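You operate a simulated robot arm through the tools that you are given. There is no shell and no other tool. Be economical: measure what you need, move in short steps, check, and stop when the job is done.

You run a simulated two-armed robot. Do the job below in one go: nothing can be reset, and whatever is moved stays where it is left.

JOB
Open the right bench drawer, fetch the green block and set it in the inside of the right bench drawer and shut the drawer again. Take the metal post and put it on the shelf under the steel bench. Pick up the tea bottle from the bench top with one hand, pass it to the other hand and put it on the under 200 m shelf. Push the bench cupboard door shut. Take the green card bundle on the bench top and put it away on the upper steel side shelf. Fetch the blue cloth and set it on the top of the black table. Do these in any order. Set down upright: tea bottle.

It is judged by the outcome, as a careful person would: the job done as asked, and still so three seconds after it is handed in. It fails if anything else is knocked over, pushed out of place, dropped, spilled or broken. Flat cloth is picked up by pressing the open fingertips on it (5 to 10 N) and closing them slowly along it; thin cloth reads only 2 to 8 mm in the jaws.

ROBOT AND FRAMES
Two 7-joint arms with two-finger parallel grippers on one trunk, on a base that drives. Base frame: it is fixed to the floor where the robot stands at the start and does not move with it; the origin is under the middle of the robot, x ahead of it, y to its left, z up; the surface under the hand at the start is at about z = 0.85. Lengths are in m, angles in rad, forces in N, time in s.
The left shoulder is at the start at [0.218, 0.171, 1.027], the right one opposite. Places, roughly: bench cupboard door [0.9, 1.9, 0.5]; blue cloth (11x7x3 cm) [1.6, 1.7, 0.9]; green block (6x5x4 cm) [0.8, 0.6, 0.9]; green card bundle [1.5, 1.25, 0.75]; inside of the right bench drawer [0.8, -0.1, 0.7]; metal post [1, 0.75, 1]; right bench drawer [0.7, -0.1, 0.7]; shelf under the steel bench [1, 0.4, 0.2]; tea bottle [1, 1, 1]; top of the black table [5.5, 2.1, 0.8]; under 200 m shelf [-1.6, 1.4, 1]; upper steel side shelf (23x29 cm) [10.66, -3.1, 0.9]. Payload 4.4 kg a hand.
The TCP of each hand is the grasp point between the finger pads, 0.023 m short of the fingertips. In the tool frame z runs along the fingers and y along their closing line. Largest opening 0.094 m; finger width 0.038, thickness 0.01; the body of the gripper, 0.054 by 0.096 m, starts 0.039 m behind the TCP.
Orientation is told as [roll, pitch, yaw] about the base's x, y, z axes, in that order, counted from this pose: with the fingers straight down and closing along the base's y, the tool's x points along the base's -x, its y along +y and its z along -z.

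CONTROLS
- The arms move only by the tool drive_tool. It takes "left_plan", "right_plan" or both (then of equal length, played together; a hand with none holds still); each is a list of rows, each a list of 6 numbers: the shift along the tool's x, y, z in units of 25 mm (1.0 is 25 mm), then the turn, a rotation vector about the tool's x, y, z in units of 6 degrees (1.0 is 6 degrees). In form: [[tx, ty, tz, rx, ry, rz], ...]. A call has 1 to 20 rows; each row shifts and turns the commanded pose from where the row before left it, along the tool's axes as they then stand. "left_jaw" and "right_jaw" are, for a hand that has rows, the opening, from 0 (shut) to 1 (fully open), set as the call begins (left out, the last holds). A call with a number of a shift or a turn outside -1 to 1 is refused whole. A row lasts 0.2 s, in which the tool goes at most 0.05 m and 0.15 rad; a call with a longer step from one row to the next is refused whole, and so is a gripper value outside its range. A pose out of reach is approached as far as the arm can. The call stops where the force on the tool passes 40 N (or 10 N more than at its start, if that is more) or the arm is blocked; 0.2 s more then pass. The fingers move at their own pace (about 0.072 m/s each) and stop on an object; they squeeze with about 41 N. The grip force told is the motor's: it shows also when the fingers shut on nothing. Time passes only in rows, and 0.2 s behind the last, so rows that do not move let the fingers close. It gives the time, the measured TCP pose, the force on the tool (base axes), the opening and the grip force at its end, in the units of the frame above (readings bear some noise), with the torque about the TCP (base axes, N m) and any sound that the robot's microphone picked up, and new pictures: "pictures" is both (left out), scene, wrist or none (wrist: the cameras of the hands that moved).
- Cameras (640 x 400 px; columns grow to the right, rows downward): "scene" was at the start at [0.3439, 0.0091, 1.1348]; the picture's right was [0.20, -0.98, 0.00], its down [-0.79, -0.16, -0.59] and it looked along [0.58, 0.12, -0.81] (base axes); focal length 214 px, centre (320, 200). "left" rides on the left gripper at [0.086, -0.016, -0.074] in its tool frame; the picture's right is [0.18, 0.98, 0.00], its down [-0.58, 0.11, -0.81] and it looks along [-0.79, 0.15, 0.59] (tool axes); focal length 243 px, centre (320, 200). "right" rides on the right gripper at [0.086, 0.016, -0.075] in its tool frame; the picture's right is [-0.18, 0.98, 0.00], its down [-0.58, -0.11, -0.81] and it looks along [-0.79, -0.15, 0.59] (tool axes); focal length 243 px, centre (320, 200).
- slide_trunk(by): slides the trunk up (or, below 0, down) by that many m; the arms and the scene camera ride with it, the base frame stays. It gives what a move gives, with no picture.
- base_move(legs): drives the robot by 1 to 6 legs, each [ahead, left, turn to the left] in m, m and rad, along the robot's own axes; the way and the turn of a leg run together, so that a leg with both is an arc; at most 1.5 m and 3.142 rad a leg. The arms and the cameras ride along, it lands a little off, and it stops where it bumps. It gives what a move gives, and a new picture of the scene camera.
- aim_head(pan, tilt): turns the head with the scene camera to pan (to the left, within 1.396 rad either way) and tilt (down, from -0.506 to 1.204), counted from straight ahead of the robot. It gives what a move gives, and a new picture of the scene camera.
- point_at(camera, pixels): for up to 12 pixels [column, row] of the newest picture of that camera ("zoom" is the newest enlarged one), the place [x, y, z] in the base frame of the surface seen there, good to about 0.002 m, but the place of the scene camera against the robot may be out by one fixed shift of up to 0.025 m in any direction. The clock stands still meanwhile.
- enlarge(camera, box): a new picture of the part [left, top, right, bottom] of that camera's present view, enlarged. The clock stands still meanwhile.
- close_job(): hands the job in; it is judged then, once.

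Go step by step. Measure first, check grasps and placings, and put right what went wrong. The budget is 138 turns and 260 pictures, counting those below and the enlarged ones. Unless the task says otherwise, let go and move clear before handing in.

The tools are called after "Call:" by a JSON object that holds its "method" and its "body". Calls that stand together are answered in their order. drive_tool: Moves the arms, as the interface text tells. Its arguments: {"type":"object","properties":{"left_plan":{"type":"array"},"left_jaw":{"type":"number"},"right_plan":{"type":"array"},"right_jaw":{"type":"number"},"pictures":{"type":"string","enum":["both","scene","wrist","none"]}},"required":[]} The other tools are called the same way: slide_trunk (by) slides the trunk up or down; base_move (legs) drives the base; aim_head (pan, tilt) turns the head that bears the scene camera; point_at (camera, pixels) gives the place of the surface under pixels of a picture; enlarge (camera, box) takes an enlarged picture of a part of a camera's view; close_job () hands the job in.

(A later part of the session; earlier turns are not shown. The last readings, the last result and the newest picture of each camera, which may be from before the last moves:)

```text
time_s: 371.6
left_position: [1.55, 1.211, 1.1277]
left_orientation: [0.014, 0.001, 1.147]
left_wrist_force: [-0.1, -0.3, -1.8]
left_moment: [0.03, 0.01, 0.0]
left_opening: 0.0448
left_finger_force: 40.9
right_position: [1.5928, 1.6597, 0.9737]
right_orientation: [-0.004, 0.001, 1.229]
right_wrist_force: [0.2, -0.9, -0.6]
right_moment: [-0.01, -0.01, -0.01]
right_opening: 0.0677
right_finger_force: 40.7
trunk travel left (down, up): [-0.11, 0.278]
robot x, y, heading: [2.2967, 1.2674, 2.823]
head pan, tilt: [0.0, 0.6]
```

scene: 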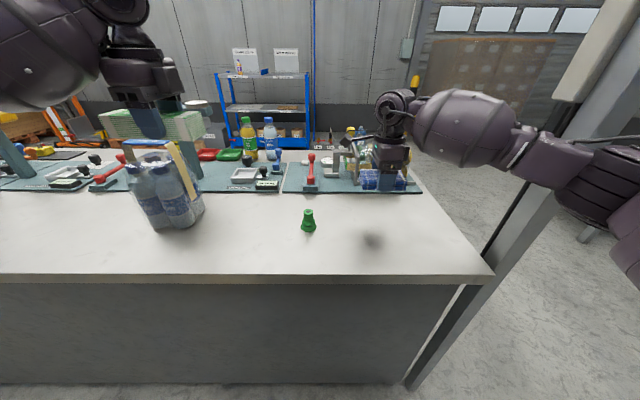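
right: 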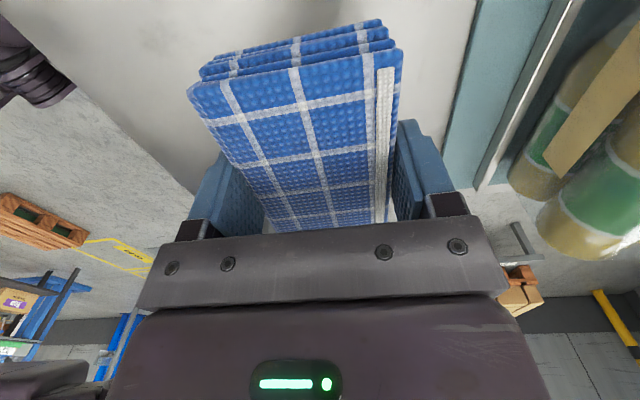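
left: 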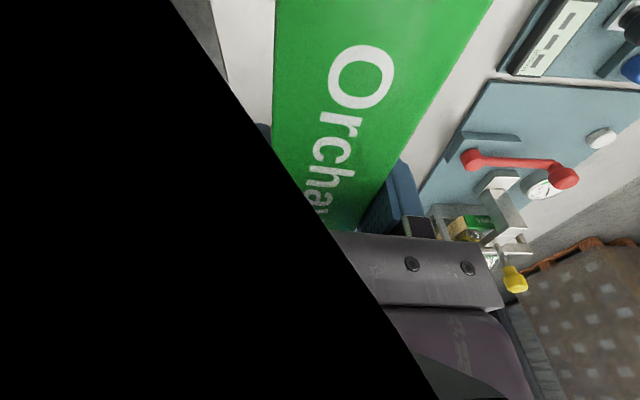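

Cloth held (0.068). Raise both hands and back away from the bench, then look toward the black table.

Call:
{"method": "drive_tool", "body": {"left_plan": [[0, 0, -0.8, 0, 0, 0], [0, 0, -0.8, 0, 0, 0], [0, 0, 0, 0, 0, 0], [0, 0, 0, 0, 0, 0], [0, 0, 0, 0, 0, 0]], "right_plan": [[0, 0, -1, 0, 0, 0], [0, 0, -1, 0, 0, 0], [0, 0, -1, 0, 0, 0], [0, 0, -1, 0, 0, 0], [0, 0, -1, 0, 0, 0]], "pictures": "none"}}

Call:
{"method": "base_move", "body": {"legs": [[-0.6, 0, 0], [0, 0, -2.85]]}}

Call:
{"method": "aim_head", "body": {"pan": 0.0, "tilt": 0.3}}

```text
time_s: 372.9
left_position: [1.5505, 1.2196, 1.171]
left_orientation: [0.016, 0.006, 1.144]
left_wrist_force: [0.4, 0.4, -1.3]
left_moment: [0.02, 0.02, 0.03]
left_opening: 0.0445
left_finger_force: 40.7
right_position: [1.5927, 1.673, 1.1092]
right_orientation: [0.011, 0.006, 1.216]
right_wrist_force: [-1.1, 0.0, -0.3]
right_moment: [-0.01, 0.0, 0.04]
right_opening: 0.0674
right_finger_force: 40.8
trunk travel left (down, up): [-0.11, 0.278]
robot x, y, heading: [2.2955, 1.2713, 2.822]
head pan, tilt: [0.0, 0.6]
```

```text
time_s: 382.9
left_position: [3.5753, 1.3493, 1.1675]
left_orientation: [0.009, 0.009, -1.69]
left_wrist_force: [-0.7, 0.1, -1.8]
left_moment: [-0.03, 0.01, -0.02]
left_opening: 0.0446
left_finger_force: 40.9
right_position: [3.6711, 0.902, 1.1028]
right_orientation: [0.006, 0.011, -1.62]
right_wrist_force: [-0.1, 0.2, -0.4]
right_moment: [0.0, -0.03, 0.03]
right_opening: 0.0672
right_finger_force: 41.6
trunk travel left (down, up): [-0.11, 0.278]
robot x, y, heading: [2.8725, 1.0809, -0.01]
head pan, tilt: [0.0, 0.6]
```

scene: 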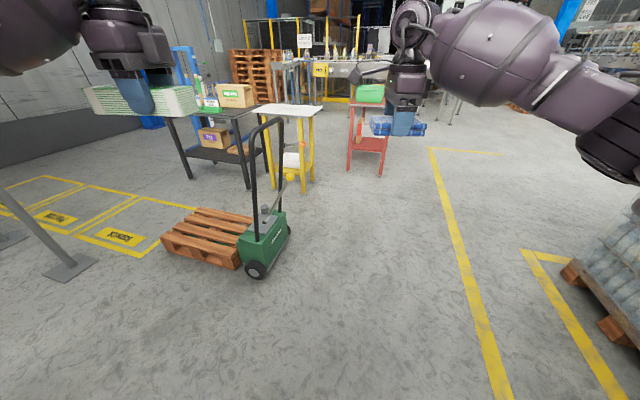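

```text
time_s: 383.7
left_position: [3.5739, 1.35, 1.1673]
left_orientation: [0.009, 0.01, -1.691]
left_wrist_force: [0.0, -0.3, -1.5]
left_moment: [-0.04, 0.0, 0.01]
left_opening: 0.0449
left_finger_force: 41.2
right_position: [3.6721, 0.9014, 1.1026]
right_orientation: [0.007, 0.01, -1.621]
right_wrist_force: [-0.1, 0.2, -1.5]
right_moment: [0.0, -0.01, -0.03]
right_opening: 0.0673
right_finger_force: 41.3
trunk travel left (down, up): [-0.11, 0.278]
robot x, y, heading: [2.8719, 1.0817, -0.011]
head pan, tilt: [0.0, 0.3]
```

scene: 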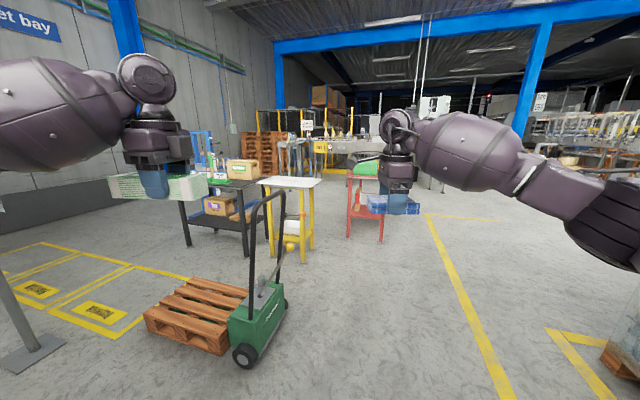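

The black table with boxes is at (225,190). Zoom and measure its top.

Call:
{"method": "enlarge", "body": {"camera": "scene", "box": [160, 120, 400, 270]}}

Call:
{"method": "point_at", "body": {"camera": "scene", "pixels": [[225, 184], [243, 188], [245, 255], [190, 245], [275, 262], [313, 258], [238, 170], [290, 182], [270, 225], [210, 183]]}}

```text
2.67 times, centred on (280, 195) of scene
```

zoom: 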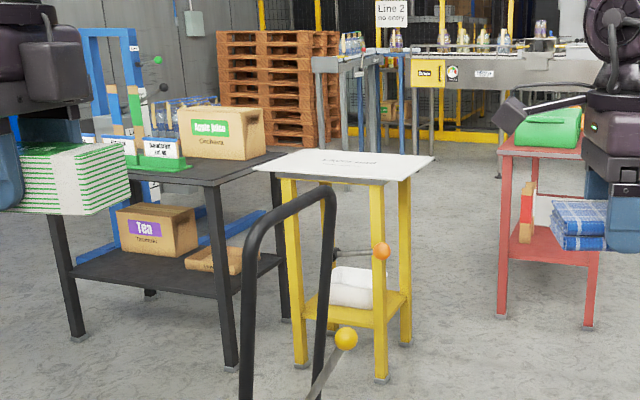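

```text
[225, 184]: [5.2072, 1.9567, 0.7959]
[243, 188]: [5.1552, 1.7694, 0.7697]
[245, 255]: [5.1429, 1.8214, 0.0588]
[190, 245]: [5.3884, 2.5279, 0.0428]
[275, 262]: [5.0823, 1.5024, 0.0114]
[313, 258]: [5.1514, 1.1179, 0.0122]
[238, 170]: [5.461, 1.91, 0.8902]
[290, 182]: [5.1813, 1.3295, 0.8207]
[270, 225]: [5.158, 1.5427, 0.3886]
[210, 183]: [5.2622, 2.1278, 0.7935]
```

Pallet and jack stand before the table; measuring them to find standing room.

Call:
{"method": "point_at", "body": {"camera": "scene", "pixels": [[148, 330], [190, 280], [222, 353], [252, 292], [245, 366], [287, 312], [276, 205], [135, 285], [45, 345], [97, 310], [20, 290], [380, 240]]}}

Call:
{"method": "aim_head", "body": {"pan": 0.3, "tilt": 0.55}}

```text
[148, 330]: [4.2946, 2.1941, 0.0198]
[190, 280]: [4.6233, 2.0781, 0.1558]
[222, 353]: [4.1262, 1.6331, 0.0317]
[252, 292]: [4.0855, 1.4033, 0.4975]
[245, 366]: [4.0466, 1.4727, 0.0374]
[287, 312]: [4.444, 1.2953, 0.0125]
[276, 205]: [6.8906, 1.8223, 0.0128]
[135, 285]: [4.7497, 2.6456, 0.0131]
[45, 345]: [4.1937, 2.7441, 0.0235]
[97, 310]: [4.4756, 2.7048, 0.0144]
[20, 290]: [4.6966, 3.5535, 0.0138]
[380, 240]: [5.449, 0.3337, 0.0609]
```

```text
time_s: 384.5
left_position: [3.5752, 1.3488, 1.169]
left_orientation: [0.008, 0.011, -1.69]
left_wrist_force: [0.3, 0.0, -1.6]
left_moment: [-0.03, -0.03, -0.01]
left_opening: 0.0448
left_finger_force: 40.8
right_position: [3.6722, 0.902, 1.1032]
right_orientation: [0.004, 0.008, -1.622]
right_wrist_force: [-0.8, 0.0, -1.1]
right_moment: [-0.03, -0.02, 0.0]
right_opening: 0.0669
right_finger_force: 41.5
trunk travel left (down, up): [-0.11, 0.278]
robot x, y, heading: [2.8772, 1.0773, -0.014]
head pan, tilt: [0.3, 0.55]
```

scene: 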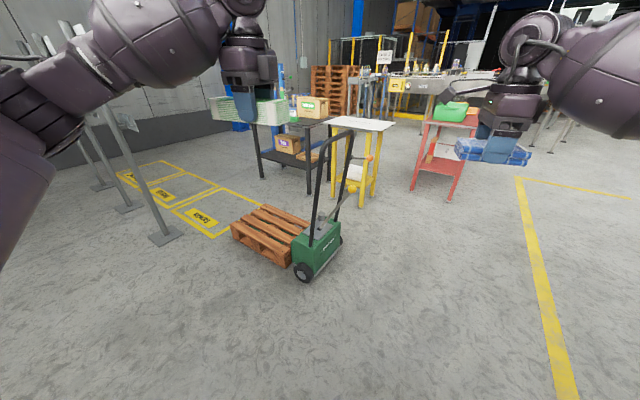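

Direct front is blocked by the pallet. Looking left for a route to the table's left end.

Call:
{"method": "aim_head", "body": {"pan": 0.75, "tilt": 0.45}}

Call:
{"method": "aim_head", "body": {"pan": -0.45, "tilt": 0.4}}

```text
time_s: 385.4
left_position: [3.574, 1.3496, 1.1686]
left_orientation: [0.008, 0.01, -1.689]
left_wrist_force: [-1.0, -0.6, -0.9]
left_moment: [-0.02, 0.02, 0.0]
left_opening: 0.0448
left_finger_force: 41.1
right_position: [3.6705, 0.9017, 1.1024]
right_orientation: [0.006, 0.01, -1.621]
right_wrist_force: [-0.1, 0.1, -0.6]
right_moment: [-0.05, 0.02, 0.04]
right_opening: 0.0671
right_finger_force: 41.3
trunk travel left (down, up): [-0.11, 0.278]
robot x, y, heading: [2.8738, 1.0807, -0.01]
head pan, tilt: [0.75, 0.45]
```

scene: 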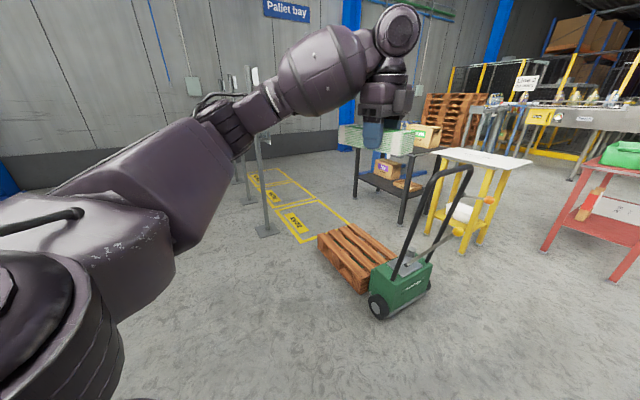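

```text
time_s: 386.8
left_position: [3.5742, 1.3501, 1.1686]
left_orientation: [0.009, 0.012, -1.689]
left_wrist_force: [0.1, 0.8, -1.3]
left_moment: [0.0, -0.01, -0.01]
left_opening: 0.0448
left_finger_force: 41.2
right_position: [3.6713, 0.902, 1.1039]
right_orientation: [0.004, 0.009, -1.621]
right_wrist_force: [0.0, 0.4, -1.1]
right_moment: [0.01, -0.01, 0.01]
right_opening: 0.0671
right_finger_force: 40.9
trunk travel left (down, up): [-0.11, 0.278]
robot x, y, heading: [2.8712, 1.0835, -0.012]
head pan, tilt: [-0.45, 0.4]
```

scene: 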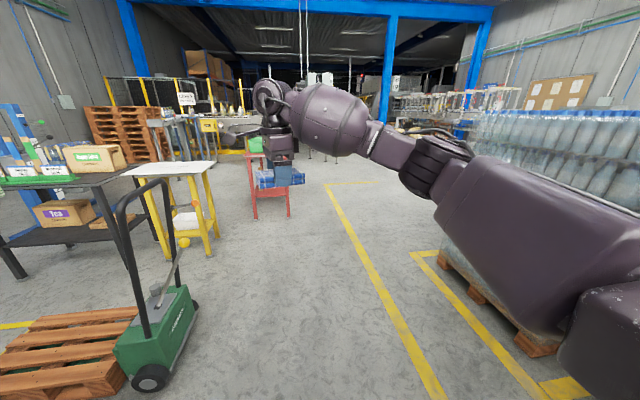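

Call:
{"method": "point_at", "body": {"camera": "scene", "pixels": [[257, 222], [290, 216], [217, 238], [165, 258], [330, 186], [160, 240], [85, 175], [120, 170], [45, 185], [475, 290], [250, 150], [215, 160]]}}

Call:
{"method": "enlarge", "body": {"camera": "scene", "box": [0, 90, 340, 290]}}

```text
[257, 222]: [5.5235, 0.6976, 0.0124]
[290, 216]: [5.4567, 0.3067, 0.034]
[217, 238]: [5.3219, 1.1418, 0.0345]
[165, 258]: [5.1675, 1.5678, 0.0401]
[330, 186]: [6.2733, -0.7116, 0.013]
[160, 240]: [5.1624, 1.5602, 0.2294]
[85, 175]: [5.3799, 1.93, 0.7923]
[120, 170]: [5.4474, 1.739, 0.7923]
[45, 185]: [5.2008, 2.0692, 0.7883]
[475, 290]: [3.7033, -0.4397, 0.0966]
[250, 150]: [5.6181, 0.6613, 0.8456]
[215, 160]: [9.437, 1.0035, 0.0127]
```

```text
1.88 times, centred on (170, 190) of scene
```

zoom: 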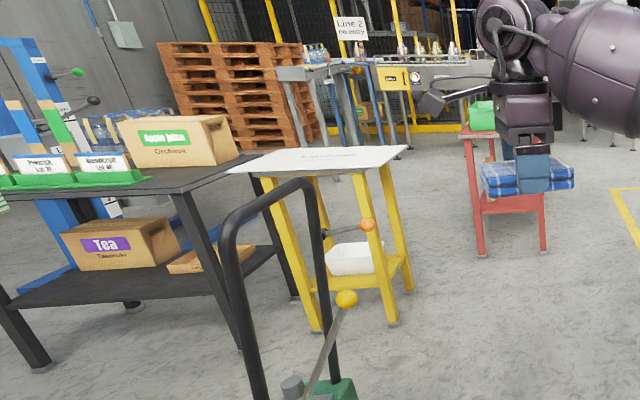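

The front strip of the black table top is free but boxed in; I'll go round through the open aisle (right of the red table) and look at the table from behind.

Call:
{"method": "base_move", "body": {"legs": [[1.3, -0.65, 0], [0, -0.8, 0], [1.3, 0, 0], [1.0, 0.1, 0]]}}

Call:
{"method": "aim_head", "body": {"pan": 1.396, "tilt": 0.4}}

```text
time_s: 399.2
left_position: [4.854, 0.0373, 1.1671]
left_orientation: [0.007, 0.011, -1.701]
left_wrist_force: [-0.3, -0.4, -1.3]
left_moment: [-0.01, 0.01, -0.01]
left_opening: 0.0449
left_finger_force: 41.2
right_position: [4.9446, -0.4105, 1.103]
right_orientation: [0.007, 0.011, -1.634]
right_wrist_force: [-0.4, 0.0, -0.7]
right_moment: [-0.02, -0.01, 0.0]
right_opening: 0.0669
right_finger_force: 40.8
trunk travel left (down, up): [-0.11, 0.278]
robot x, y, heading: [4.1493, -0.2228, -0.027]
head pan, tilt: [-0.45, 0.4]
stopped in leg 2: the robot was blocked; the commanded pose is now the measured one
```

scene: 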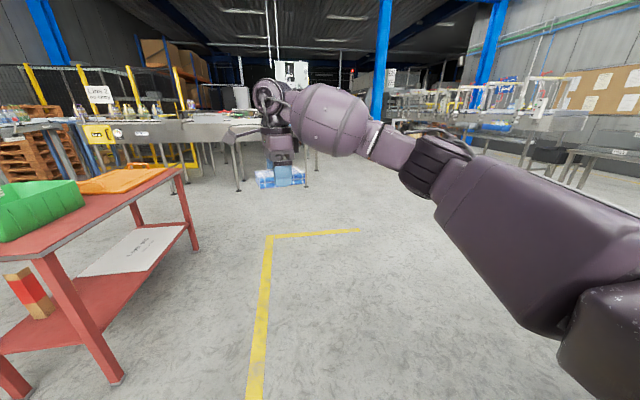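

```text
time_s: 401.1
left_position: [4.8536, 0.0391, 1.168]
left_orientation: [0.008, 0.012, -1.701]
left_wrist_force: [-0.8, -0.4, -1.3]
left_moment: [-0.04, -0.03, 0.0]
left_opening: 0.0447
left_finger_force: 41.0
right_position: [4.9445, -0.4096, 1.1033]
right_orientation: [0.007, 0.011, -1.633]
right_wrist_force: [0.5, -0.6, -0.6]
right_moment: [0.02, 0.0, -0.02]
right_opening: 0.0671
right_finger_force: 41.0
trunk travel left (down, up): [-0.11, 0.278]
robot x, y, heading: [4.1494, -0.2266, -0.023]
head pan, tilt: [1.396, 0.4]
```

scene: 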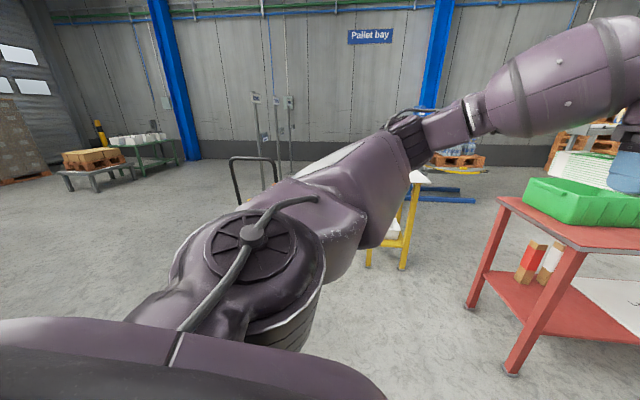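

The base touched the water pallet's boundary and stopped. Moving forward, then bearing right past the red table.

Call:
{"method": "base_move", "body": {"legs": [[0.1, 0.06, 0], [0.65, 0, 0]]}}

Call:
{"method": "aim_head", "body": {"pan": -0.6, "tilt": 0.6}}

```text
time_s: 405.5
left_position: [5.6059, 0.0859, 1.1674]
left_orientation: [0.01, 0.013, -1.699]
left_wrist_force: [-0.1, 0.5, -1.3]
left_moment: [-0.04, 0.04, 0.0]
left_opening: 0.0446
left_finger_force: 41.0
right_position: [5.6979, -0.3634, 1.1039]
right_orientation: [0.007, 0.011, -1.629]
right_wrist_force: [0.5, -0.3, -0.3]
right_moment: [-0.01, 0.01, 0.04]
right_opening: 0.0673
right_finger_force: 40.6
trunk travel left (down, up): [-0.11, 0.278]
robot x, y, heading: [4.9014, -0.1768, -0.016]
head pan, tilt: [1.396, 0.4]
```

scene: 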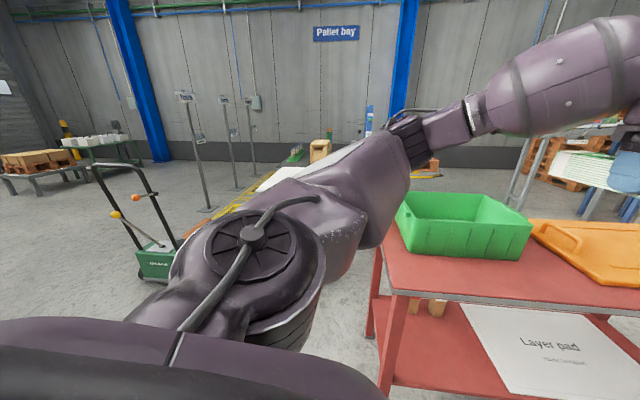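

```text
time_s: 407.4
left_position: [5.6058, 0.0854, 1.1681]
left_orientation: [0.008, 0.01, -1.699]
left_wrist_force: [0.4, -0.6, -2.0]
left_moment: [-0.02, 0.0, 0.01]
left_opening: 0.0447
left_finger_force: 41.5
right_position: [5.6992, -0.3646, 1.1039]
right_orientation: [0.007, 0.011, -1.632]
right_wrist_force: [0.2, -0.1, -0.5]
right_moment: [-0.03, -0.02, 0.0]
right_opening: 0.0672
right_finger_force: 40.9
trunk travel left (down, up): [-0.11, 0.278]
robot x, y, heading: [4.8993, -0.1789, -0.014]
head pan, tilt: [-0.6, 0.6]
```

scene: 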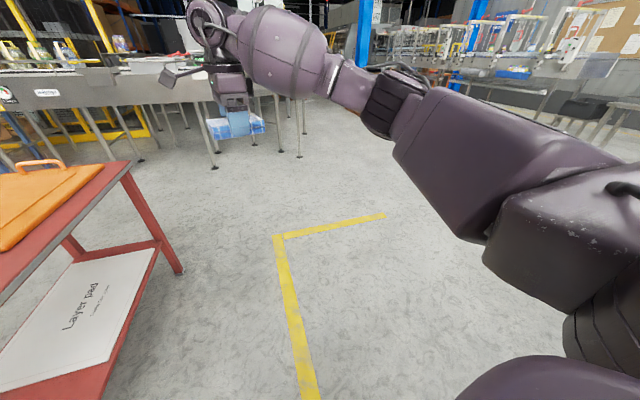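

Call:
{"method": "point_at", "body": {"camera": "scene", "pixels": [[213, 167], [298, 156], [140, 160], [180, 272], [60, 100], [40, 170], [100, 80]]}}

Call:
{"method": "base_move", "body": {"legs": [[0.3, -0.3, 0], [0.85, 0, 0]]}}

Call:
{"method": "aim_head", "body": {"pan": 1.2, "tilt": 0.4}}

```text
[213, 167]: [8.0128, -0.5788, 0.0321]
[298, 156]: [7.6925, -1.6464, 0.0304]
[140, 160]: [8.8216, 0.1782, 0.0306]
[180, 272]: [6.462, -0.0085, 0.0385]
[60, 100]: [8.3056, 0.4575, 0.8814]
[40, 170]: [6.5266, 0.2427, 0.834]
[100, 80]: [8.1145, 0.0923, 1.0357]
```

```text
time_s: 414.8
left_position: [6.7517, -0.2287, 1.1674]
left_orientation: [0.009, 0.011, -1.69]
left_wrist_force: [-0.5, -0.1, -0.5]
left_moment: [-0.03, 0.01, 0.01]
left_opening: 0.0447
left_finger_force: 41.7
right_position: [6.8489, -0.6755, 1.1039]
right_orientation: [0.006, 0.011, -1.623]
right_wrist_force: [0.1, 0.2, -1.9]
right_moment: [0.01, 0.01, -0.01]
right_opening: 0.0669
right_finger_force: 41.2
trunk travel left (down, up): [-0.11, 0.278]
robot x, y, heading: [6.0519, -0.4974, -0.011]
head pan, tilt: [-0.6, 0.6]
```

scene: 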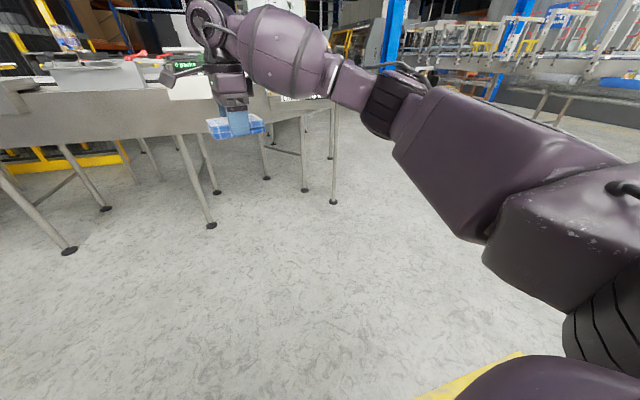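

```text
time_s: 416.6
left_position: [6.7512, -0.2276, 1.1664]
left_orientation: [0.009, 0.012, -1.689]
left_wrist_force: [0.0, 1.1, -1.4]
left_moment: [-0.04, 0.02, 0.04]
left_opening: 0.0446
left_finger_force: 41.1
right_position: [6.8504, -0.6754, 1.1023]
right_orientation: [0.008, 0.01, -1.621]
right_wrist_force: [0.0, 0.2, -0.7]
right_moment: [0.01, -0.01, -0.02]
right_opening: 0.0671
right_finger_force: 41.2
trunk travel left (down, up): [-0.11, 0.278]
robot x, y, heading: [6.0505, -0.4939, -0.009]
head pan, tilt: [1.201, 0.4]
```

scene: 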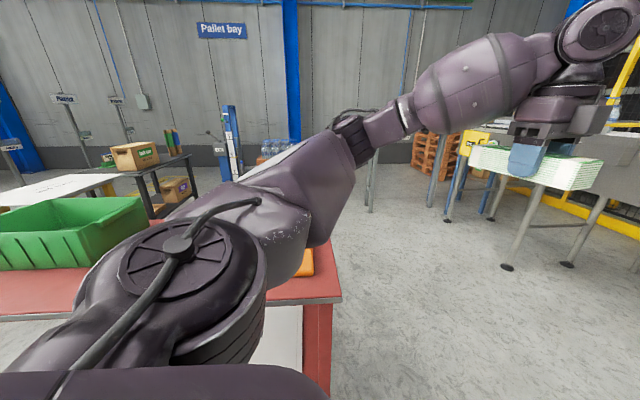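

Call:
{"method": "point_at", "body": {"camera": "scene", "pixels": [[508, 266], [372, 210], [447, 220], [335, 300], [420, 260], [175, 160], [160, 170], [230, 180], [185, 157], [565, 262]]}}

Call:
{"method": "enlarge", "body": {"camera": "scene", "box": [60, 100, 300, 250]}}

```text
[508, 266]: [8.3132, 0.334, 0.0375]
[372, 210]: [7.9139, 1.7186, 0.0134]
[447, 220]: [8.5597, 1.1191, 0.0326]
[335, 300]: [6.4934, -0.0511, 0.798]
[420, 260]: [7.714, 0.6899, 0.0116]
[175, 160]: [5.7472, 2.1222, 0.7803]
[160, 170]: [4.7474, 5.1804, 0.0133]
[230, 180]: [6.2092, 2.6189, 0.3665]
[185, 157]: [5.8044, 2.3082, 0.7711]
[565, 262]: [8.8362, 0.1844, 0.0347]
```

```text
2.67 times, centred on (180, 175) of scene
```

zoom: 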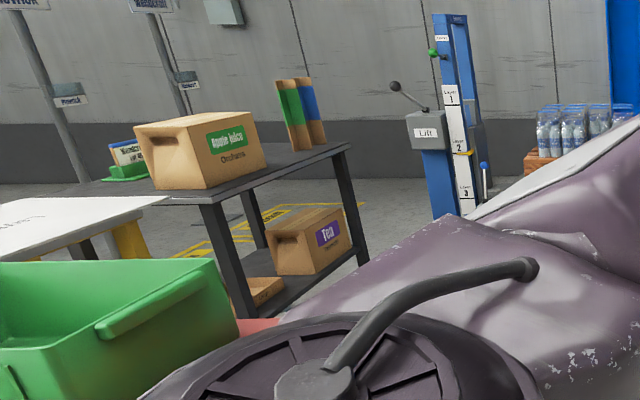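

Behind the table there is a free strip near (5.72,2.15) on its top. Driving round to look from behind.

Call:
{"method": "base_move", "body": {"legs": [[0.9, -0.1, 0], [0, 0, 1.57], [1.1, 0, 0]]}}

Call:
{"method": "aim_head", "body": {"pan": 0.6, "tilt": 0.5}}

```text
time_s: 430.5
left_position: [6.708, 1.1926, 1.1674]
left_orientation: [0.009, 0.011, -0.119]
left_wrist_force: [0.7, 0.2, -1.4]
left_moment: [0.02, -0.03, -0.04]
left_opening: 0.0446
left_finger_force: 40.9
right_position: [7.1563, 1.2891, 1.1029]
right_orientation: [0.008, 0.01, -0.053]
right_wrist_force: [0.3, 0.2, -0.7]
right_moment: [-0.02, 0.01, 0.02]
right_opening: 0.0673
right_finger_force: 41.3
trunk travel left (down, up): [-0.11, 0.278]
robot x, y, heading: [6.9793, 0.4911, 1.56]
head pan, tilt: [1.201, 0.4]
```

scene: 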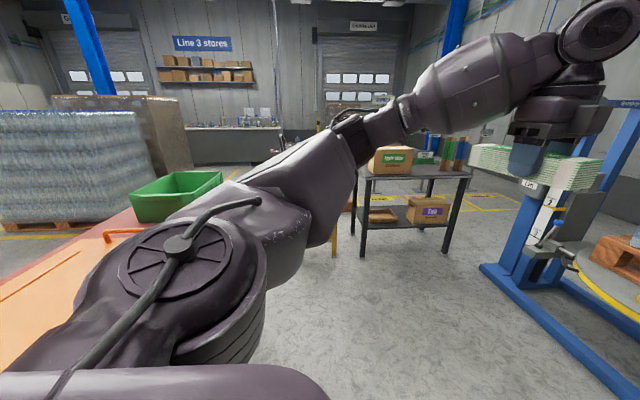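

```text
time_s: 431.5
left_position: [6.708, 1.1937, 1.1682]
left_orientation: [0.009, 0.012, -0.122]
left_wrist_force: [0.4, -0.1, -1.3]
left_moment: [0.05, 0.0, 0.01]
left_opening: 0.0447
left_finger_force: 41.1
right_position: [7.157, 1.2891, 1.1039]
right_orientation: [0.007, 0.009, -0.051]
right_wrist_force: [-1.0, -0.3, -0.4]
right_moment: [0.0, 0.0, -0.03]
right_opening: 0.0672
right_finger_force: 40.9
trunk travel left (down, up): [-0.11, 0.278]
robot x, y, heading: [6.9737, 0.4925, 1.558]
head pan, tilt: [0.6, 0.499]
```

scene: 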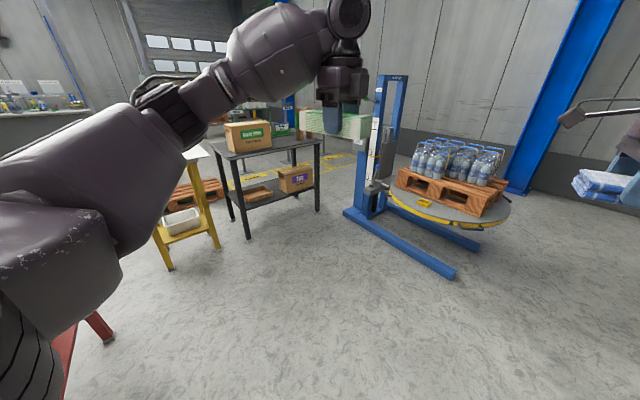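

The table's back side is accessible. Measuring its top and the lift's base.

Call:
{"method": "enlarge", "body": {"camera": "scene", "box": [190, 90, 350, 210]}}

Call:
{"method": "point_at", "body": {"camera": "scene", "pixels": [[230, 156], [260, 152], [290, 145], [318, 139], [283, 140], [248, 235], [318, 210], [455, 276], [348, 213], [300, 135], [240, 150]]}}

```text
3.33 times, centred on (270, 150) of scene
```

zoom: 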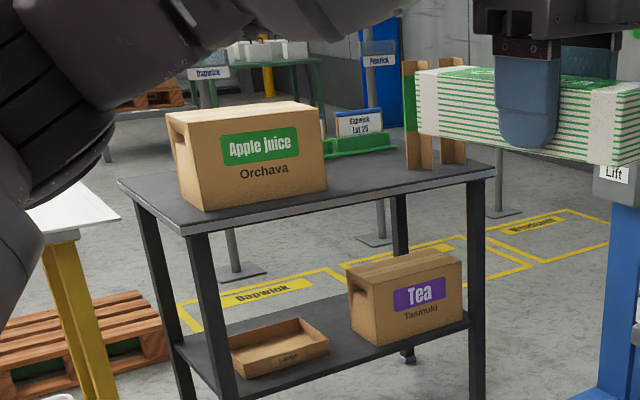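

```text
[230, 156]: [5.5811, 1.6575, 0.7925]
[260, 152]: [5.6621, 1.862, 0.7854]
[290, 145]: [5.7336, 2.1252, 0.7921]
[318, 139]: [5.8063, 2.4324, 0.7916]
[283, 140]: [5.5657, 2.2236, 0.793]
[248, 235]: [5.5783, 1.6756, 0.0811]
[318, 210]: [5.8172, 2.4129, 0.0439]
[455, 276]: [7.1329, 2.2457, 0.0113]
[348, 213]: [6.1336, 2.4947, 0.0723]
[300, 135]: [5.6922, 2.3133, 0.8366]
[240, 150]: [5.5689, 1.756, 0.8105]
```

I'll put the cloth in the gap between the box and the cards near (5.65,2.17). First turn the right hand back so its camera faces the robot, and shift it outward.

Call:
{"method": "drive_tool", "body": {"right_plan": [[0, 0, 0, 0, 0, -0.966], [0, 0, 0, 0, 0, -0.966], [0, 0, 0, 0, 0, -0.966], [0, 0, 0, 0, 0, -0.966], [0, 0, 0, 0, 0, -0.966], [0, 0, 0, 0, 0, -0.966], [0, 0, 0, 0, 0, -0.966], [0, 0, 0, 0, 0, -0.966], [0, 0, 0, 0, 0, -0.966], [0, 0, 0, 0, 0, -0.966], [0, 0, 0, 0, 0, -0.966], [0, 0, 0, 0, 0, -0.966], [0, 0, 0, 0, 0, -0.966], [0, 0, 0, 0, 0, -0.966], [0, 0, 0, 0, 0, -0.966], [0, 0, 0, 0, 0, -0.966], [0, -1, 0, 0, 0, 0], [0, -1, 0, 0, 0, 0], [0, -1, 0, 0, 0, 0], [0, -1, 0, 0, 0, 0]], "pictures": "none"}}

Call:
{"method": "aim_head", "body": {"pan": -0.9, "tilt": 0.3}}

```text
time_s: 435.7
left_position: [6.7091, 1.1933, 1.1682]
left_orientation: [0.009, 0.012, -0.121]
left_wrist_force: [0.0, 0.6, -1.9]
left_moment: [0.01, -0.03, -0.02]
left_opening: 0.0447
left_finger_force: 41.6
right_position: [7.2566, 1.2878, 1.1021]
right_orientation: [0.01, -0.007, 1.568]
right_wrist_force: [0.8, 0.5, -1.4]
right_moment: [-0.03, 0.0, 0.03]
right_opening: 0.0672
right_finger_force: 41.1
trunk travel left (down, up): [-0.11, 0.278]
robot x, y, heading: [6.9731, 0.4912, 1.559]
head pan, tilt: [0.6, 0.499]
```

```text
time_s: 437.3
left_position: [6.708, 1.1928, 1.1686]
left_orientation: [0.009, 0.009, -0.121]
left_wrist_force: [-1.0, -0.4, -1.1]
left_moment: [0.01, -0.02, 0.0]
left_opening: 0.0448
left_finger_force: 40.7
right_position: [7.2563, 1.2887, 1.1027]
right_orientation: [0.009, -0.007, 1.568]
right_wrist_force: [-0.1, -0.1, 0.0]
right_moment: [-0.02, 0.0, -0.02]
right_opening: 0.0671
right_finger_force: 41.0
trunk travel left (down, up): [-0.11, 0.278]
robot x, y, heading: [6.9751, 0.4911, 1.562]
head pan, tilt: [-0.901, 0.3]
```

scene: 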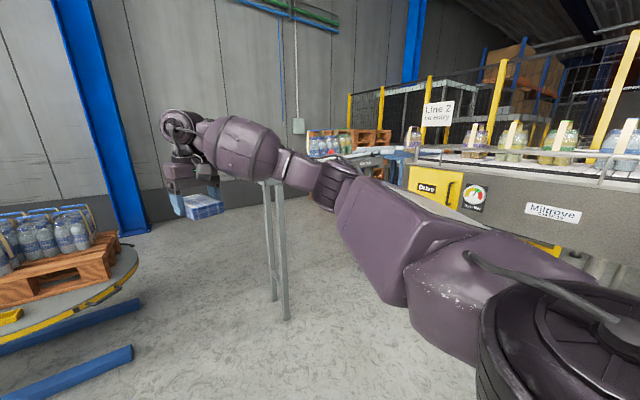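

Call:
{"method": "point_at", "body": {"camera": "scene", "pixels": [[335, 185], [345, 170], [300, 170], [380, 220], [450, 270], [275, 315]]}}

Call:
{"method": "base_move", "body": {"legs": [[0.35, 0, 0], [0, 0, 1.26]]}}

Call:
{"method": "aim_head", "body": {"pan": -0.1, "tilt": 0.5}}

```text
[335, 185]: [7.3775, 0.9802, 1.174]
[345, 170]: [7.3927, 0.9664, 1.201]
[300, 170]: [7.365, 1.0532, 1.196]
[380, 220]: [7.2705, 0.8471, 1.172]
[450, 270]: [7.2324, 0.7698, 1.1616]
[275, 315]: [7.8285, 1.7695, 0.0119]
```

```text
time_s: 442.6
left_position: [6.2306, 0.8001, 1.1681]
left_orientation: [0.008, 0.01, 1.14]
left_wrist_force: [-0.6, 0.7, -1.9]
left_moment: [0.06, 0.0, 0.01]
left_opening: 0.0445
left_finger_force: 41.5
right_position: [6.3075, 1.3507, 1.1018]
right_orientation: [0.008, -0.009, 2.826]
right_wrist_force: [0.0, -1.0, -0.6]
right_moment: [0.03, 0.02, -0.02]
right_opening: 0.0669
right_finger_force: 41.3
trunk travel left (down, up): [-0.11, 0.278]
robot x, y, heading: [6.9835, 0.8417, 2.818]
head pan, tilt: [-0.901, 0.3]
```

scene: 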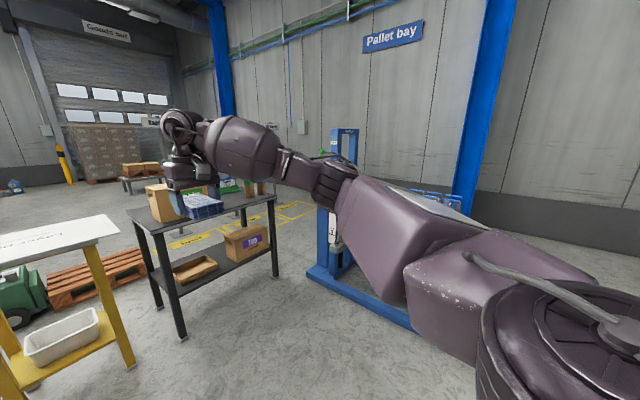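

```text
time_s: 443.8
left_position: [6.2304, 0.8006, 1.1678]
left_orientation: [0.008, 0.01, 1.139]
left_wrist_force: [-0.1, 0.9, -2.0]
left_moment: [0.02, -0.01, -0.03]
left_opening: 0.0447
left_finger_force: 41.2
right_position: [6.3079, 1.351, 1.1033]
right_orientation: [0.01, -0.006, 2.825]
right_wrist_force: [0.3, 0.1, -0.9]
right_moment: [-0.02, 0.02, -0.01]
right_opening: 0.0674
right_finger_force: 41.1
trunk travel left (down, up): [-0.11, 0.278]
robot x, y, heading: [6.9817, 0.842, 2.813]
head pan, tilt: [-0.099, 0.499]
```

scene: 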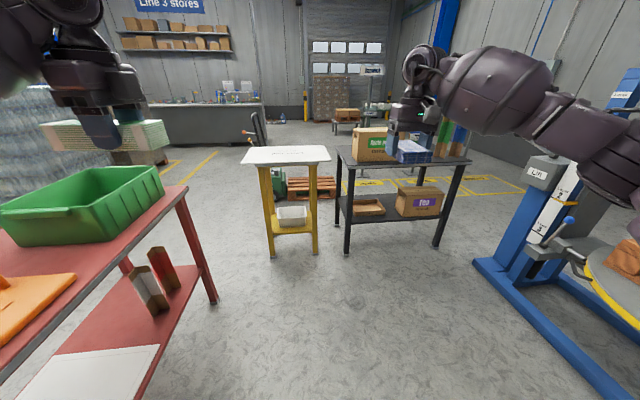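

Elbow is only ~0.42 m out, so the mast is clear. Moving right 0.56 and forward toward the table.

Call:
{"method": "base_move", "body": {"legs": [[0, -0.56, 0.005], [0.7, 0, 0]]}}

Call:
{"method": "drive_tool", "body": {"right_plan": [[0, 0, 0, 0, 0, 0]], "pictures": "wrist"}}

```text
time_s: 452.6
left_position: [5.7518, 1.5539, 1.1684]
left_orientation: [0.009, 0.013, 1.14]
left_wrist_force: [1.0, 0.4, -1.5]
left_moment: [0.0, -0.02, 0.03]
left_opening: 0.0444
left_finger_force: 41.3
right_position: [5.8278, 2.1055, 1.1017]
right_orientation: [0.008, -0.006, 2.827]
right_wrist_force: [-0.1, -0.6, 0.2]
right_moment: [0.01, 0.03, -0.01]
right_opening: 0.067
right_finger_force: 40.8
trunk travel left (down, up): [-0.11, 0.278]
robot x, y, heading: [6.5018, 1.5934, 2.817]
head pan, tilt: [-0.099, 0.499]
```

scene: 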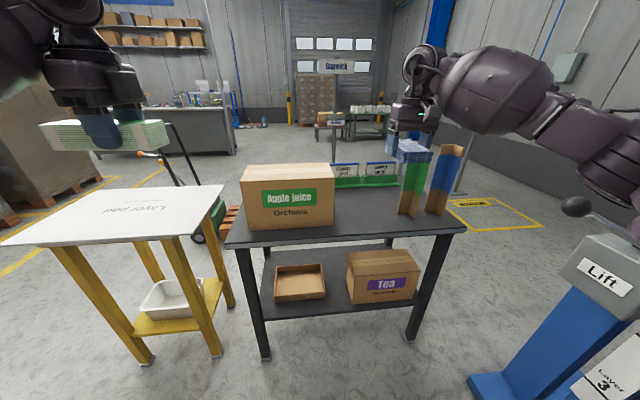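

```text
time_s: 453.0
left_position: [5.7502, 1.5528, 1.1689]
left_orientation: [0.009, 0.013, 1.139]
left_wrist_force: [0.3, -0.7, -1.3]
left_moment: [0.06, 0.0, -0.01]
left_opening: 0.0448
left_finger_force: 41.1
right_position: [5.8282, 2.1049, 1.1037]
right_orientation: [0.01, -0.007, 2.826]
right_wrist_force: [-0.4, -0.8, -0.1]
right_moment: [-0.02, -0.02, -0.04]
right_opening: 0.0672
right_finger_force: 41.3
trunk travel left (down, up): [-0.11, 0.278]
robot x, y, heading: [6.5033, 1.5943, 2.821]
head pan, tilt: [-0.099, 0.499]
```

right: 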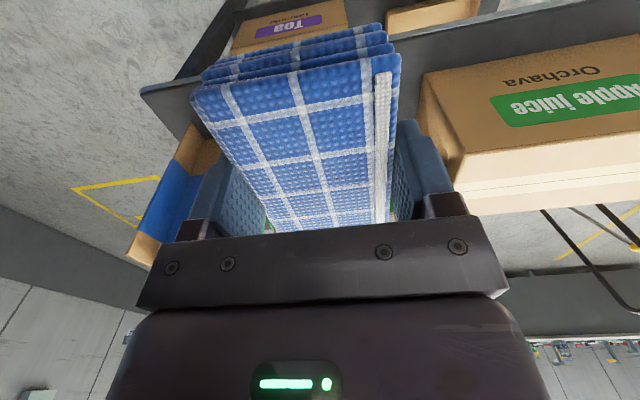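

Measuring the free gap on the table between box and cards.

Call:
{"method": "point_at", "body": {"camera": "scene", "pixels": [[337, 224], [402, 213], [370, 235], [370, 215], [370, 200], [345, 205], [390, 195], [450, 228], [350, 190]]}}

Call:
{"method": "point_at", "body": {"camera": "right", "pixels": [[440, 150], [160, 95], [180, 130], [135, 245], [220, 90], [430, 80]]}}

```text
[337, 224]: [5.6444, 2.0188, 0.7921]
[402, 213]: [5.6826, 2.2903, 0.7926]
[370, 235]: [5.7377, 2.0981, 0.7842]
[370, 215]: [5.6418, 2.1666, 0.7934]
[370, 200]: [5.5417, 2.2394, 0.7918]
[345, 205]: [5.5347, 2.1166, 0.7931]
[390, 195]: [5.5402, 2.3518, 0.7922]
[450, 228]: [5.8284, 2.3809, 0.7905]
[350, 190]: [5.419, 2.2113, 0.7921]
```

```text
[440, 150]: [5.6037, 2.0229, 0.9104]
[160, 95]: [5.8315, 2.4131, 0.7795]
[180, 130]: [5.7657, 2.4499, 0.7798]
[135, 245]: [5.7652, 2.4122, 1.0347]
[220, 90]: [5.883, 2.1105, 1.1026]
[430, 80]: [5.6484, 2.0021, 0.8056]
```

The gap is 0.27 m wide; table top at 0.780. Target (5.65,2.16): drive 0.185 forward, then lower.

Call:
{"method": "base_move", "body": {"legs": [[0.185, 0, 0]]}}

Call:
{"method": "drive_tool", "body": {"right_plan": [[0, 0, 1, 0, 0, 0], [0, 0, 1, 0, 0, 0], [0, 0, 1, 0, 0, 0], [0, 0, 1, 0, 0, 0], [0, 0, 1, 0, 0, 0], [0, 0, 1, 0, 0, 0], [0, 0, 1, 0, 0, 0], [0, 0, 1, 0, 0, 0], [0, 0, 1, 0, 0, 0], [0, 0, 1, 0, 0, 0]], "pictures": "both"}}

```text
time_s: 454.5
left_position: [5.5745, 1.6114, 1.1694]
left_orientation: [0.011, 0.012, 1.14]
left_wrist_force: [-0.3, 0.4, -1.8]
left_moment: [0.02, -0.01, 0.03]
left_opening: 0.0446
left_finger_force: 40.8
right_position: [5.6527, 2.1619, 1.1028]
right_orientation: [0.012, -0.009, 2.826]
right_wrist_force: [-0.8, -0.2, -0.3]
right_moment: [-0.01, -0.04, 0.0]
right_opening: 0.0671
right_finger_force: 41.5
trunk travel left (down, up): [-0.11, 0.278]
robot x, y, heading: [6.3219, 1.6551, 2.815]
head pan, tilt: [-0.099, 0.499]
```

scene: 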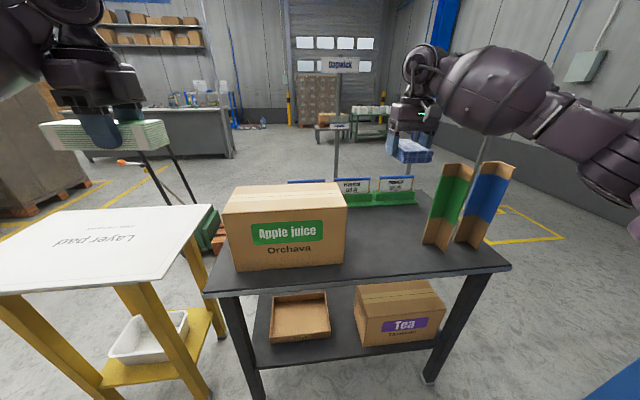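

```text
time_s: 456.7
left_position: [5.5749, 1.6115, 1.1673]
left_orientation: [0.009, 0.012, 1.14]
left_wrist_force: [0.2, -0.6, -1.4]
left_moment: [0.0, 0.01, -0.02]
left_opening: 0.0446
left_finger_force: 41.0
right_position: [5.649, 2.1624, 0.851]
right_orientation: [0.011, -0.006, 2.826]
right_wrist_force: [-0.1, -0.1, -1.5]
right_moment: [-0.02, -0.01, -0.01]
right_opening: 0.0672
right_finger_force: 41.4
trunk travel left (down, up): [-0.11, 0.278]
robot x, y, heading: [6.3233, 1.6496, 2.817]
head pan, tilt: [-0.099, 0.499]
```

scene: 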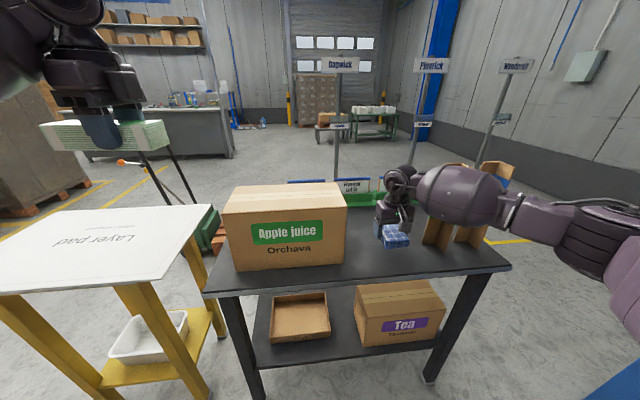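
right: 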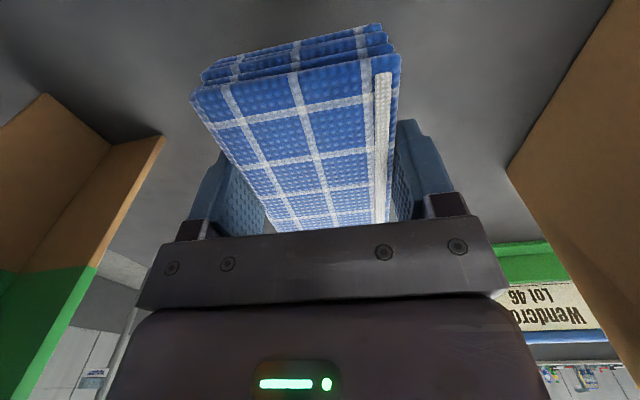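

Clear so far, but the forearm is near the cards; shift 3 cm left, then lower the last 4 cm.

Call:
{"method": "drive_tool", "body": {"right_plan": [[0, 0.6, 0, 0, 0, 0], [0, 0.6, 0, 0, 0, 0], [0, 0, 0.8, 0, 0, 0], [0, 0, 0.6, 0, 0, 0], [0, 0, 0.4, 0, 0, 0], [0, 0, 0, 0, 0, 0]], "pictures": "both"}}

```text
time_s: 458.1
left_position: [5.5745, 1.6122, 1.1686]
left_orientation: [0.01, 0.013, 1.137]
left_wrist_force: [0.0, 0.0, -2.2]
left_moment: [0.04, 0.01, -0.02]
left_opening: 0.0447
left_finger_force: 40.9
right_position: [5.6398, 2.1317, 0.8088]
right_orientation: [0.01, -0.008, 2.827]
right_wrist_force: [-0.4, 0.1, -0.1]
right_moment: [0.0, 0.02, 0.03]
right_opening: 0.0671
right_finger_force: 41.2
trunk travel left (down, up): [-0.11, 0.278]
robot x, y, heading: [6.3253, 1.6535, 2.817]
head pan, tilt: [-0.099, 0.499]
```

scene: 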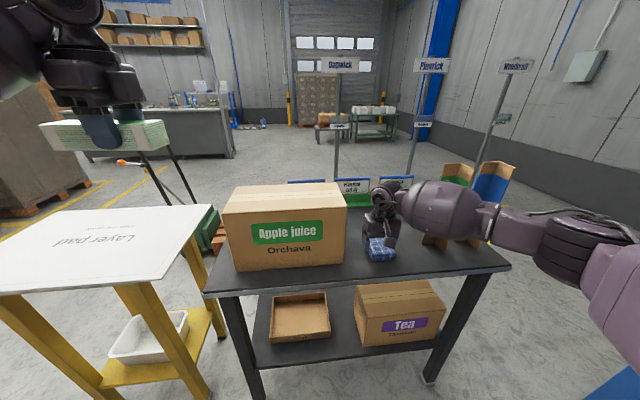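
right: 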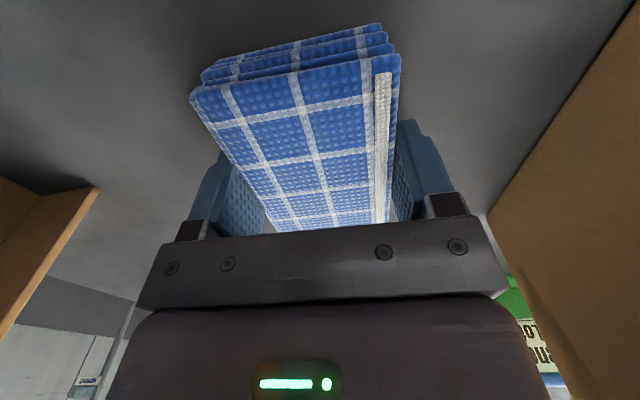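

Just above the table. A last 3 mm, open, and lift off.

Call:
{"method": "drive_tool", "body": {"right_plan": [[0, 0, 0.14, 0, 0, 0], [0, 0, 0, 0, 0, 0]], "pictures": "none"}}

Call:
{"method": "drive_tool", "body": {"right_plan": [[0, 0, 0, 0, 0, 0], [0, 0, 0, 0, 0, 0], [0, 0, 0, 0, 0, 0], [0, 0, -0.5, 0, 0, 0], [0, 0, -1, 0, 0, 0], [0, 0, -1, 0, 0, 0], [0, 0, -1, 0, 0, 0], [0, 0, -1, 0, 0, 0], [0, 0, -1, 0, 0, 0], [0, 0, -1, 0, 0, 0], [0, 0, -1, 0, 0, 0], [0, 0, -1, 0, 0, 0], [0, 0, -1, 0, 0, 0], [0, 0, -1, 0, 0, 0]], "right_jaw": 1, "pictures": "both"}}

```text
time_s: 458.7
left_position: [5.5755, 1.6111, 1.1693]
left_orientation: [0.01, 0.014, 1.14]
left_wrist_force: [0.4, -0.9, -2.0]
left_moment: [-0.01, 0.02, 0.03]
left_opening: 0.0447
left_finger_force: 41.1
right_position: [5.6395, 2.132, 0.8067]
right_orientation: [0.01, -0.012, 2.825]
right_wrist_force: [0.0, 1.6, 10.0]
right_moment: [0.19, -0.62, 0.1]
right_opening: 0.0672
right_finger_force: 41.5
trunk travel left (down, up): [-0.11, 0.278]
robot x, y, heading: [6.3237, 1.6555, 2.819]
head pan, tilt: [-0.099, 0.499]
```

```text
time_s: 461.7
left_position: [5.5761, 1.611, 1.1684]
left_orientation: [0.01, 0.012, 1.138]
left_wrist_force: [0.6, -0.3, -1.5]
left_moment: [0.03, -0.01, -0.01]
left_opening: 0.0449
left_finger_force: 41.0
right_position: [5.6432, 2.1337, 1.0678]
right_orientation: [0.008, -0.01, 2.826]
right_wrist_force: [0.4, 0.4, 0.1]
right_moment: [-0.03, 0.01, -0.01]
right_opening: 0.0938
right_finger_force: 0.0
trunk travel left (down, up): [-0.11, 0.278]
robot x, y, heading: [6.3305, 1.6502, 2.819]
head pan, tilt: [-0.099, 0.499]
```

scene: 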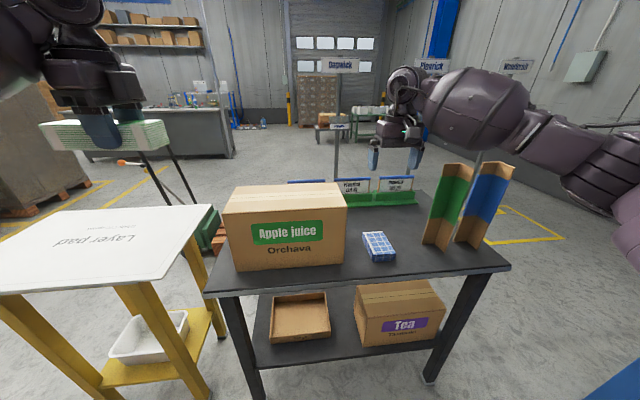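
right: 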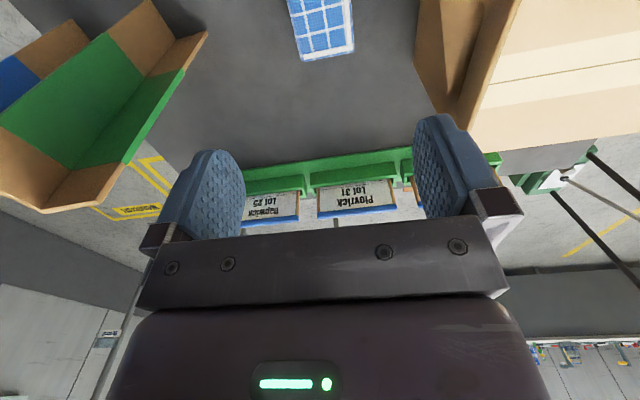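

Cloth lies flat on the black table and the cards are untouched. Now retreat, turn, and drive toward the steel side shelf with the bundle.

Call:
{"method": "drive_tool", "body": {"right_plan": [[0, 0, -1, 0, 0, 0], [0, 0, -1, 0, 0, 0], [0, 0, -1, 0, 0, 0]], "pictures": "none"}}

Call:
{"method": "base_move", "body": {"legs": [[-0.8, 0, 0], [0, 0, 1.89], [1.3, 0, 0], [1.2, 0, 0]]}}

Call:
{"method": "aim_head", "body": {"pan": 0.95, "tilt": 0.3}}

```text
time_s: 462.5
left_position: [5.5761, 1.6115, 1.1694]
left_orientation: [0.01, 0.012, 1.139]
left_wrist_force: [-0.2, 0.3, -1.2]
left_moment: [0.03, 0.01, -0.02]
left_opening: 0.0449
left_finger_force: 41.1
right_position: [5.6439, 2.1355, 1.1422]
right_orientation: [0.011, -0.008, 2.826]
right_wrist_force: [0.1, -0.6, 0.6]
right_moment: [0.0, -0.01, 0.01]
right_opening: 0.094
right_finger_force: 0.1
trunk travel left (down, up): [-0.11, 0.278]
robot x, y, heading: [6.3241, 1.6548, 2.819]
head pan, tilt: [-0.099, 0.499]
```

```text
time_s: 483.1
left_position: [7.3192, -1.7983, 1.1684]
left_orientation: [0.008, 0.014, 3.016]
left_wrist_force: [-0.2, 0.8, -2.4]
left_moment: [0.02, 0.02, -0.03]
left_opening: 0.0449
left_finger_force: 40.3
right_position: [6.7998, -1.8904, 1.142]
right_orientation: [0.011, -0.008, -1.577]
right_wrist_force: [0.4, 0.6, 0.7]
right_moment: [-0.01, 0.03, -0.02]
right_opening: 0.0943
right_finger_force: 0.1
trunk travel left (down, up): [-0.11, 0.278]
robot x, y, heading: [7.0542, -1.0948, -1.587]
head pan, tilt: [-0.099, 0.499]
```

scene: 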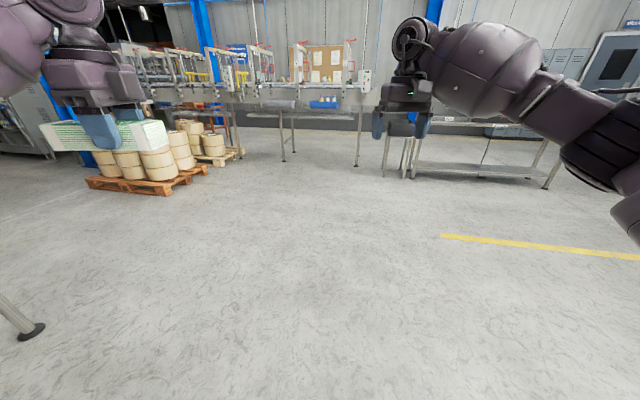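

```text
time_s: 484.4
left_position: [7.3191, -1.7981, 1.1674]
left_orientation: [0.008, 0.012, 3.018]
left_wrist_force: [0.1, 0.3, -1.6]
left_moment: [0.0, 0.02, -0.02]
left_opening: 0.0447
left_finger_force: 40.8
right_position: [6.7999, -1.8911, 1.1414]
right_orientation: [0.009, -0.007, -1.579]
right_wrist_force: [0.0, 0.1, 0.3]
right_moment: [-0.01, -0.03, 0.0]
right_opening: 0.0941
right_finger_force: 0.1
trunk travel left (down, up): [-0.11, 0.278]
robot x, y, heading: [7.0535, -1.0971, -1.587]
head pan, tilt: [0.949, 0.3]
```

scene: 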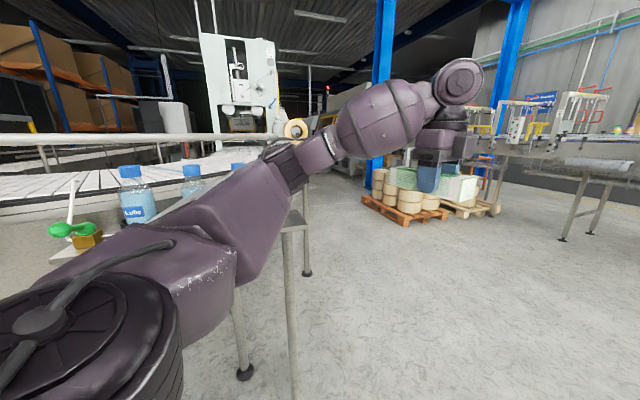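

Call:
{"method": "point_at", "body": {"camera": "scene", "pixels": [[365, 198], [405, 225], [500, 212], [308, 275], [330, 190], [340, 165], [560, 240], [470, 175], [355, 160], [245, 372]]}}

Call:
{"method": "enlarge", "body": {"camera": "scene", "box": [280, 80, 520, 230]}}

```text
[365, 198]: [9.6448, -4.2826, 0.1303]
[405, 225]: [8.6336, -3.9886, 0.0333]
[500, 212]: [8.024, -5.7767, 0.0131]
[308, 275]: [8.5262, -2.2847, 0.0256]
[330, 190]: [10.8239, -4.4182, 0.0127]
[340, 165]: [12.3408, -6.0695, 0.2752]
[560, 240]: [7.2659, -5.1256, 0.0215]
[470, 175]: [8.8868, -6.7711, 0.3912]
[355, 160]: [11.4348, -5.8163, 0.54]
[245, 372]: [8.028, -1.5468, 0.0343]
```

```text
2.67 times, centred on (400, 155) of scene
```

zoom: 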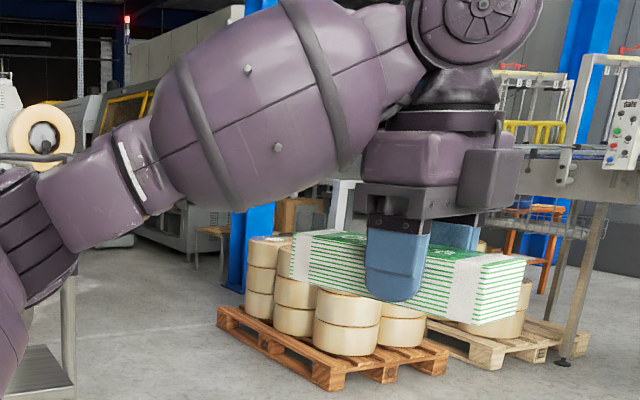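

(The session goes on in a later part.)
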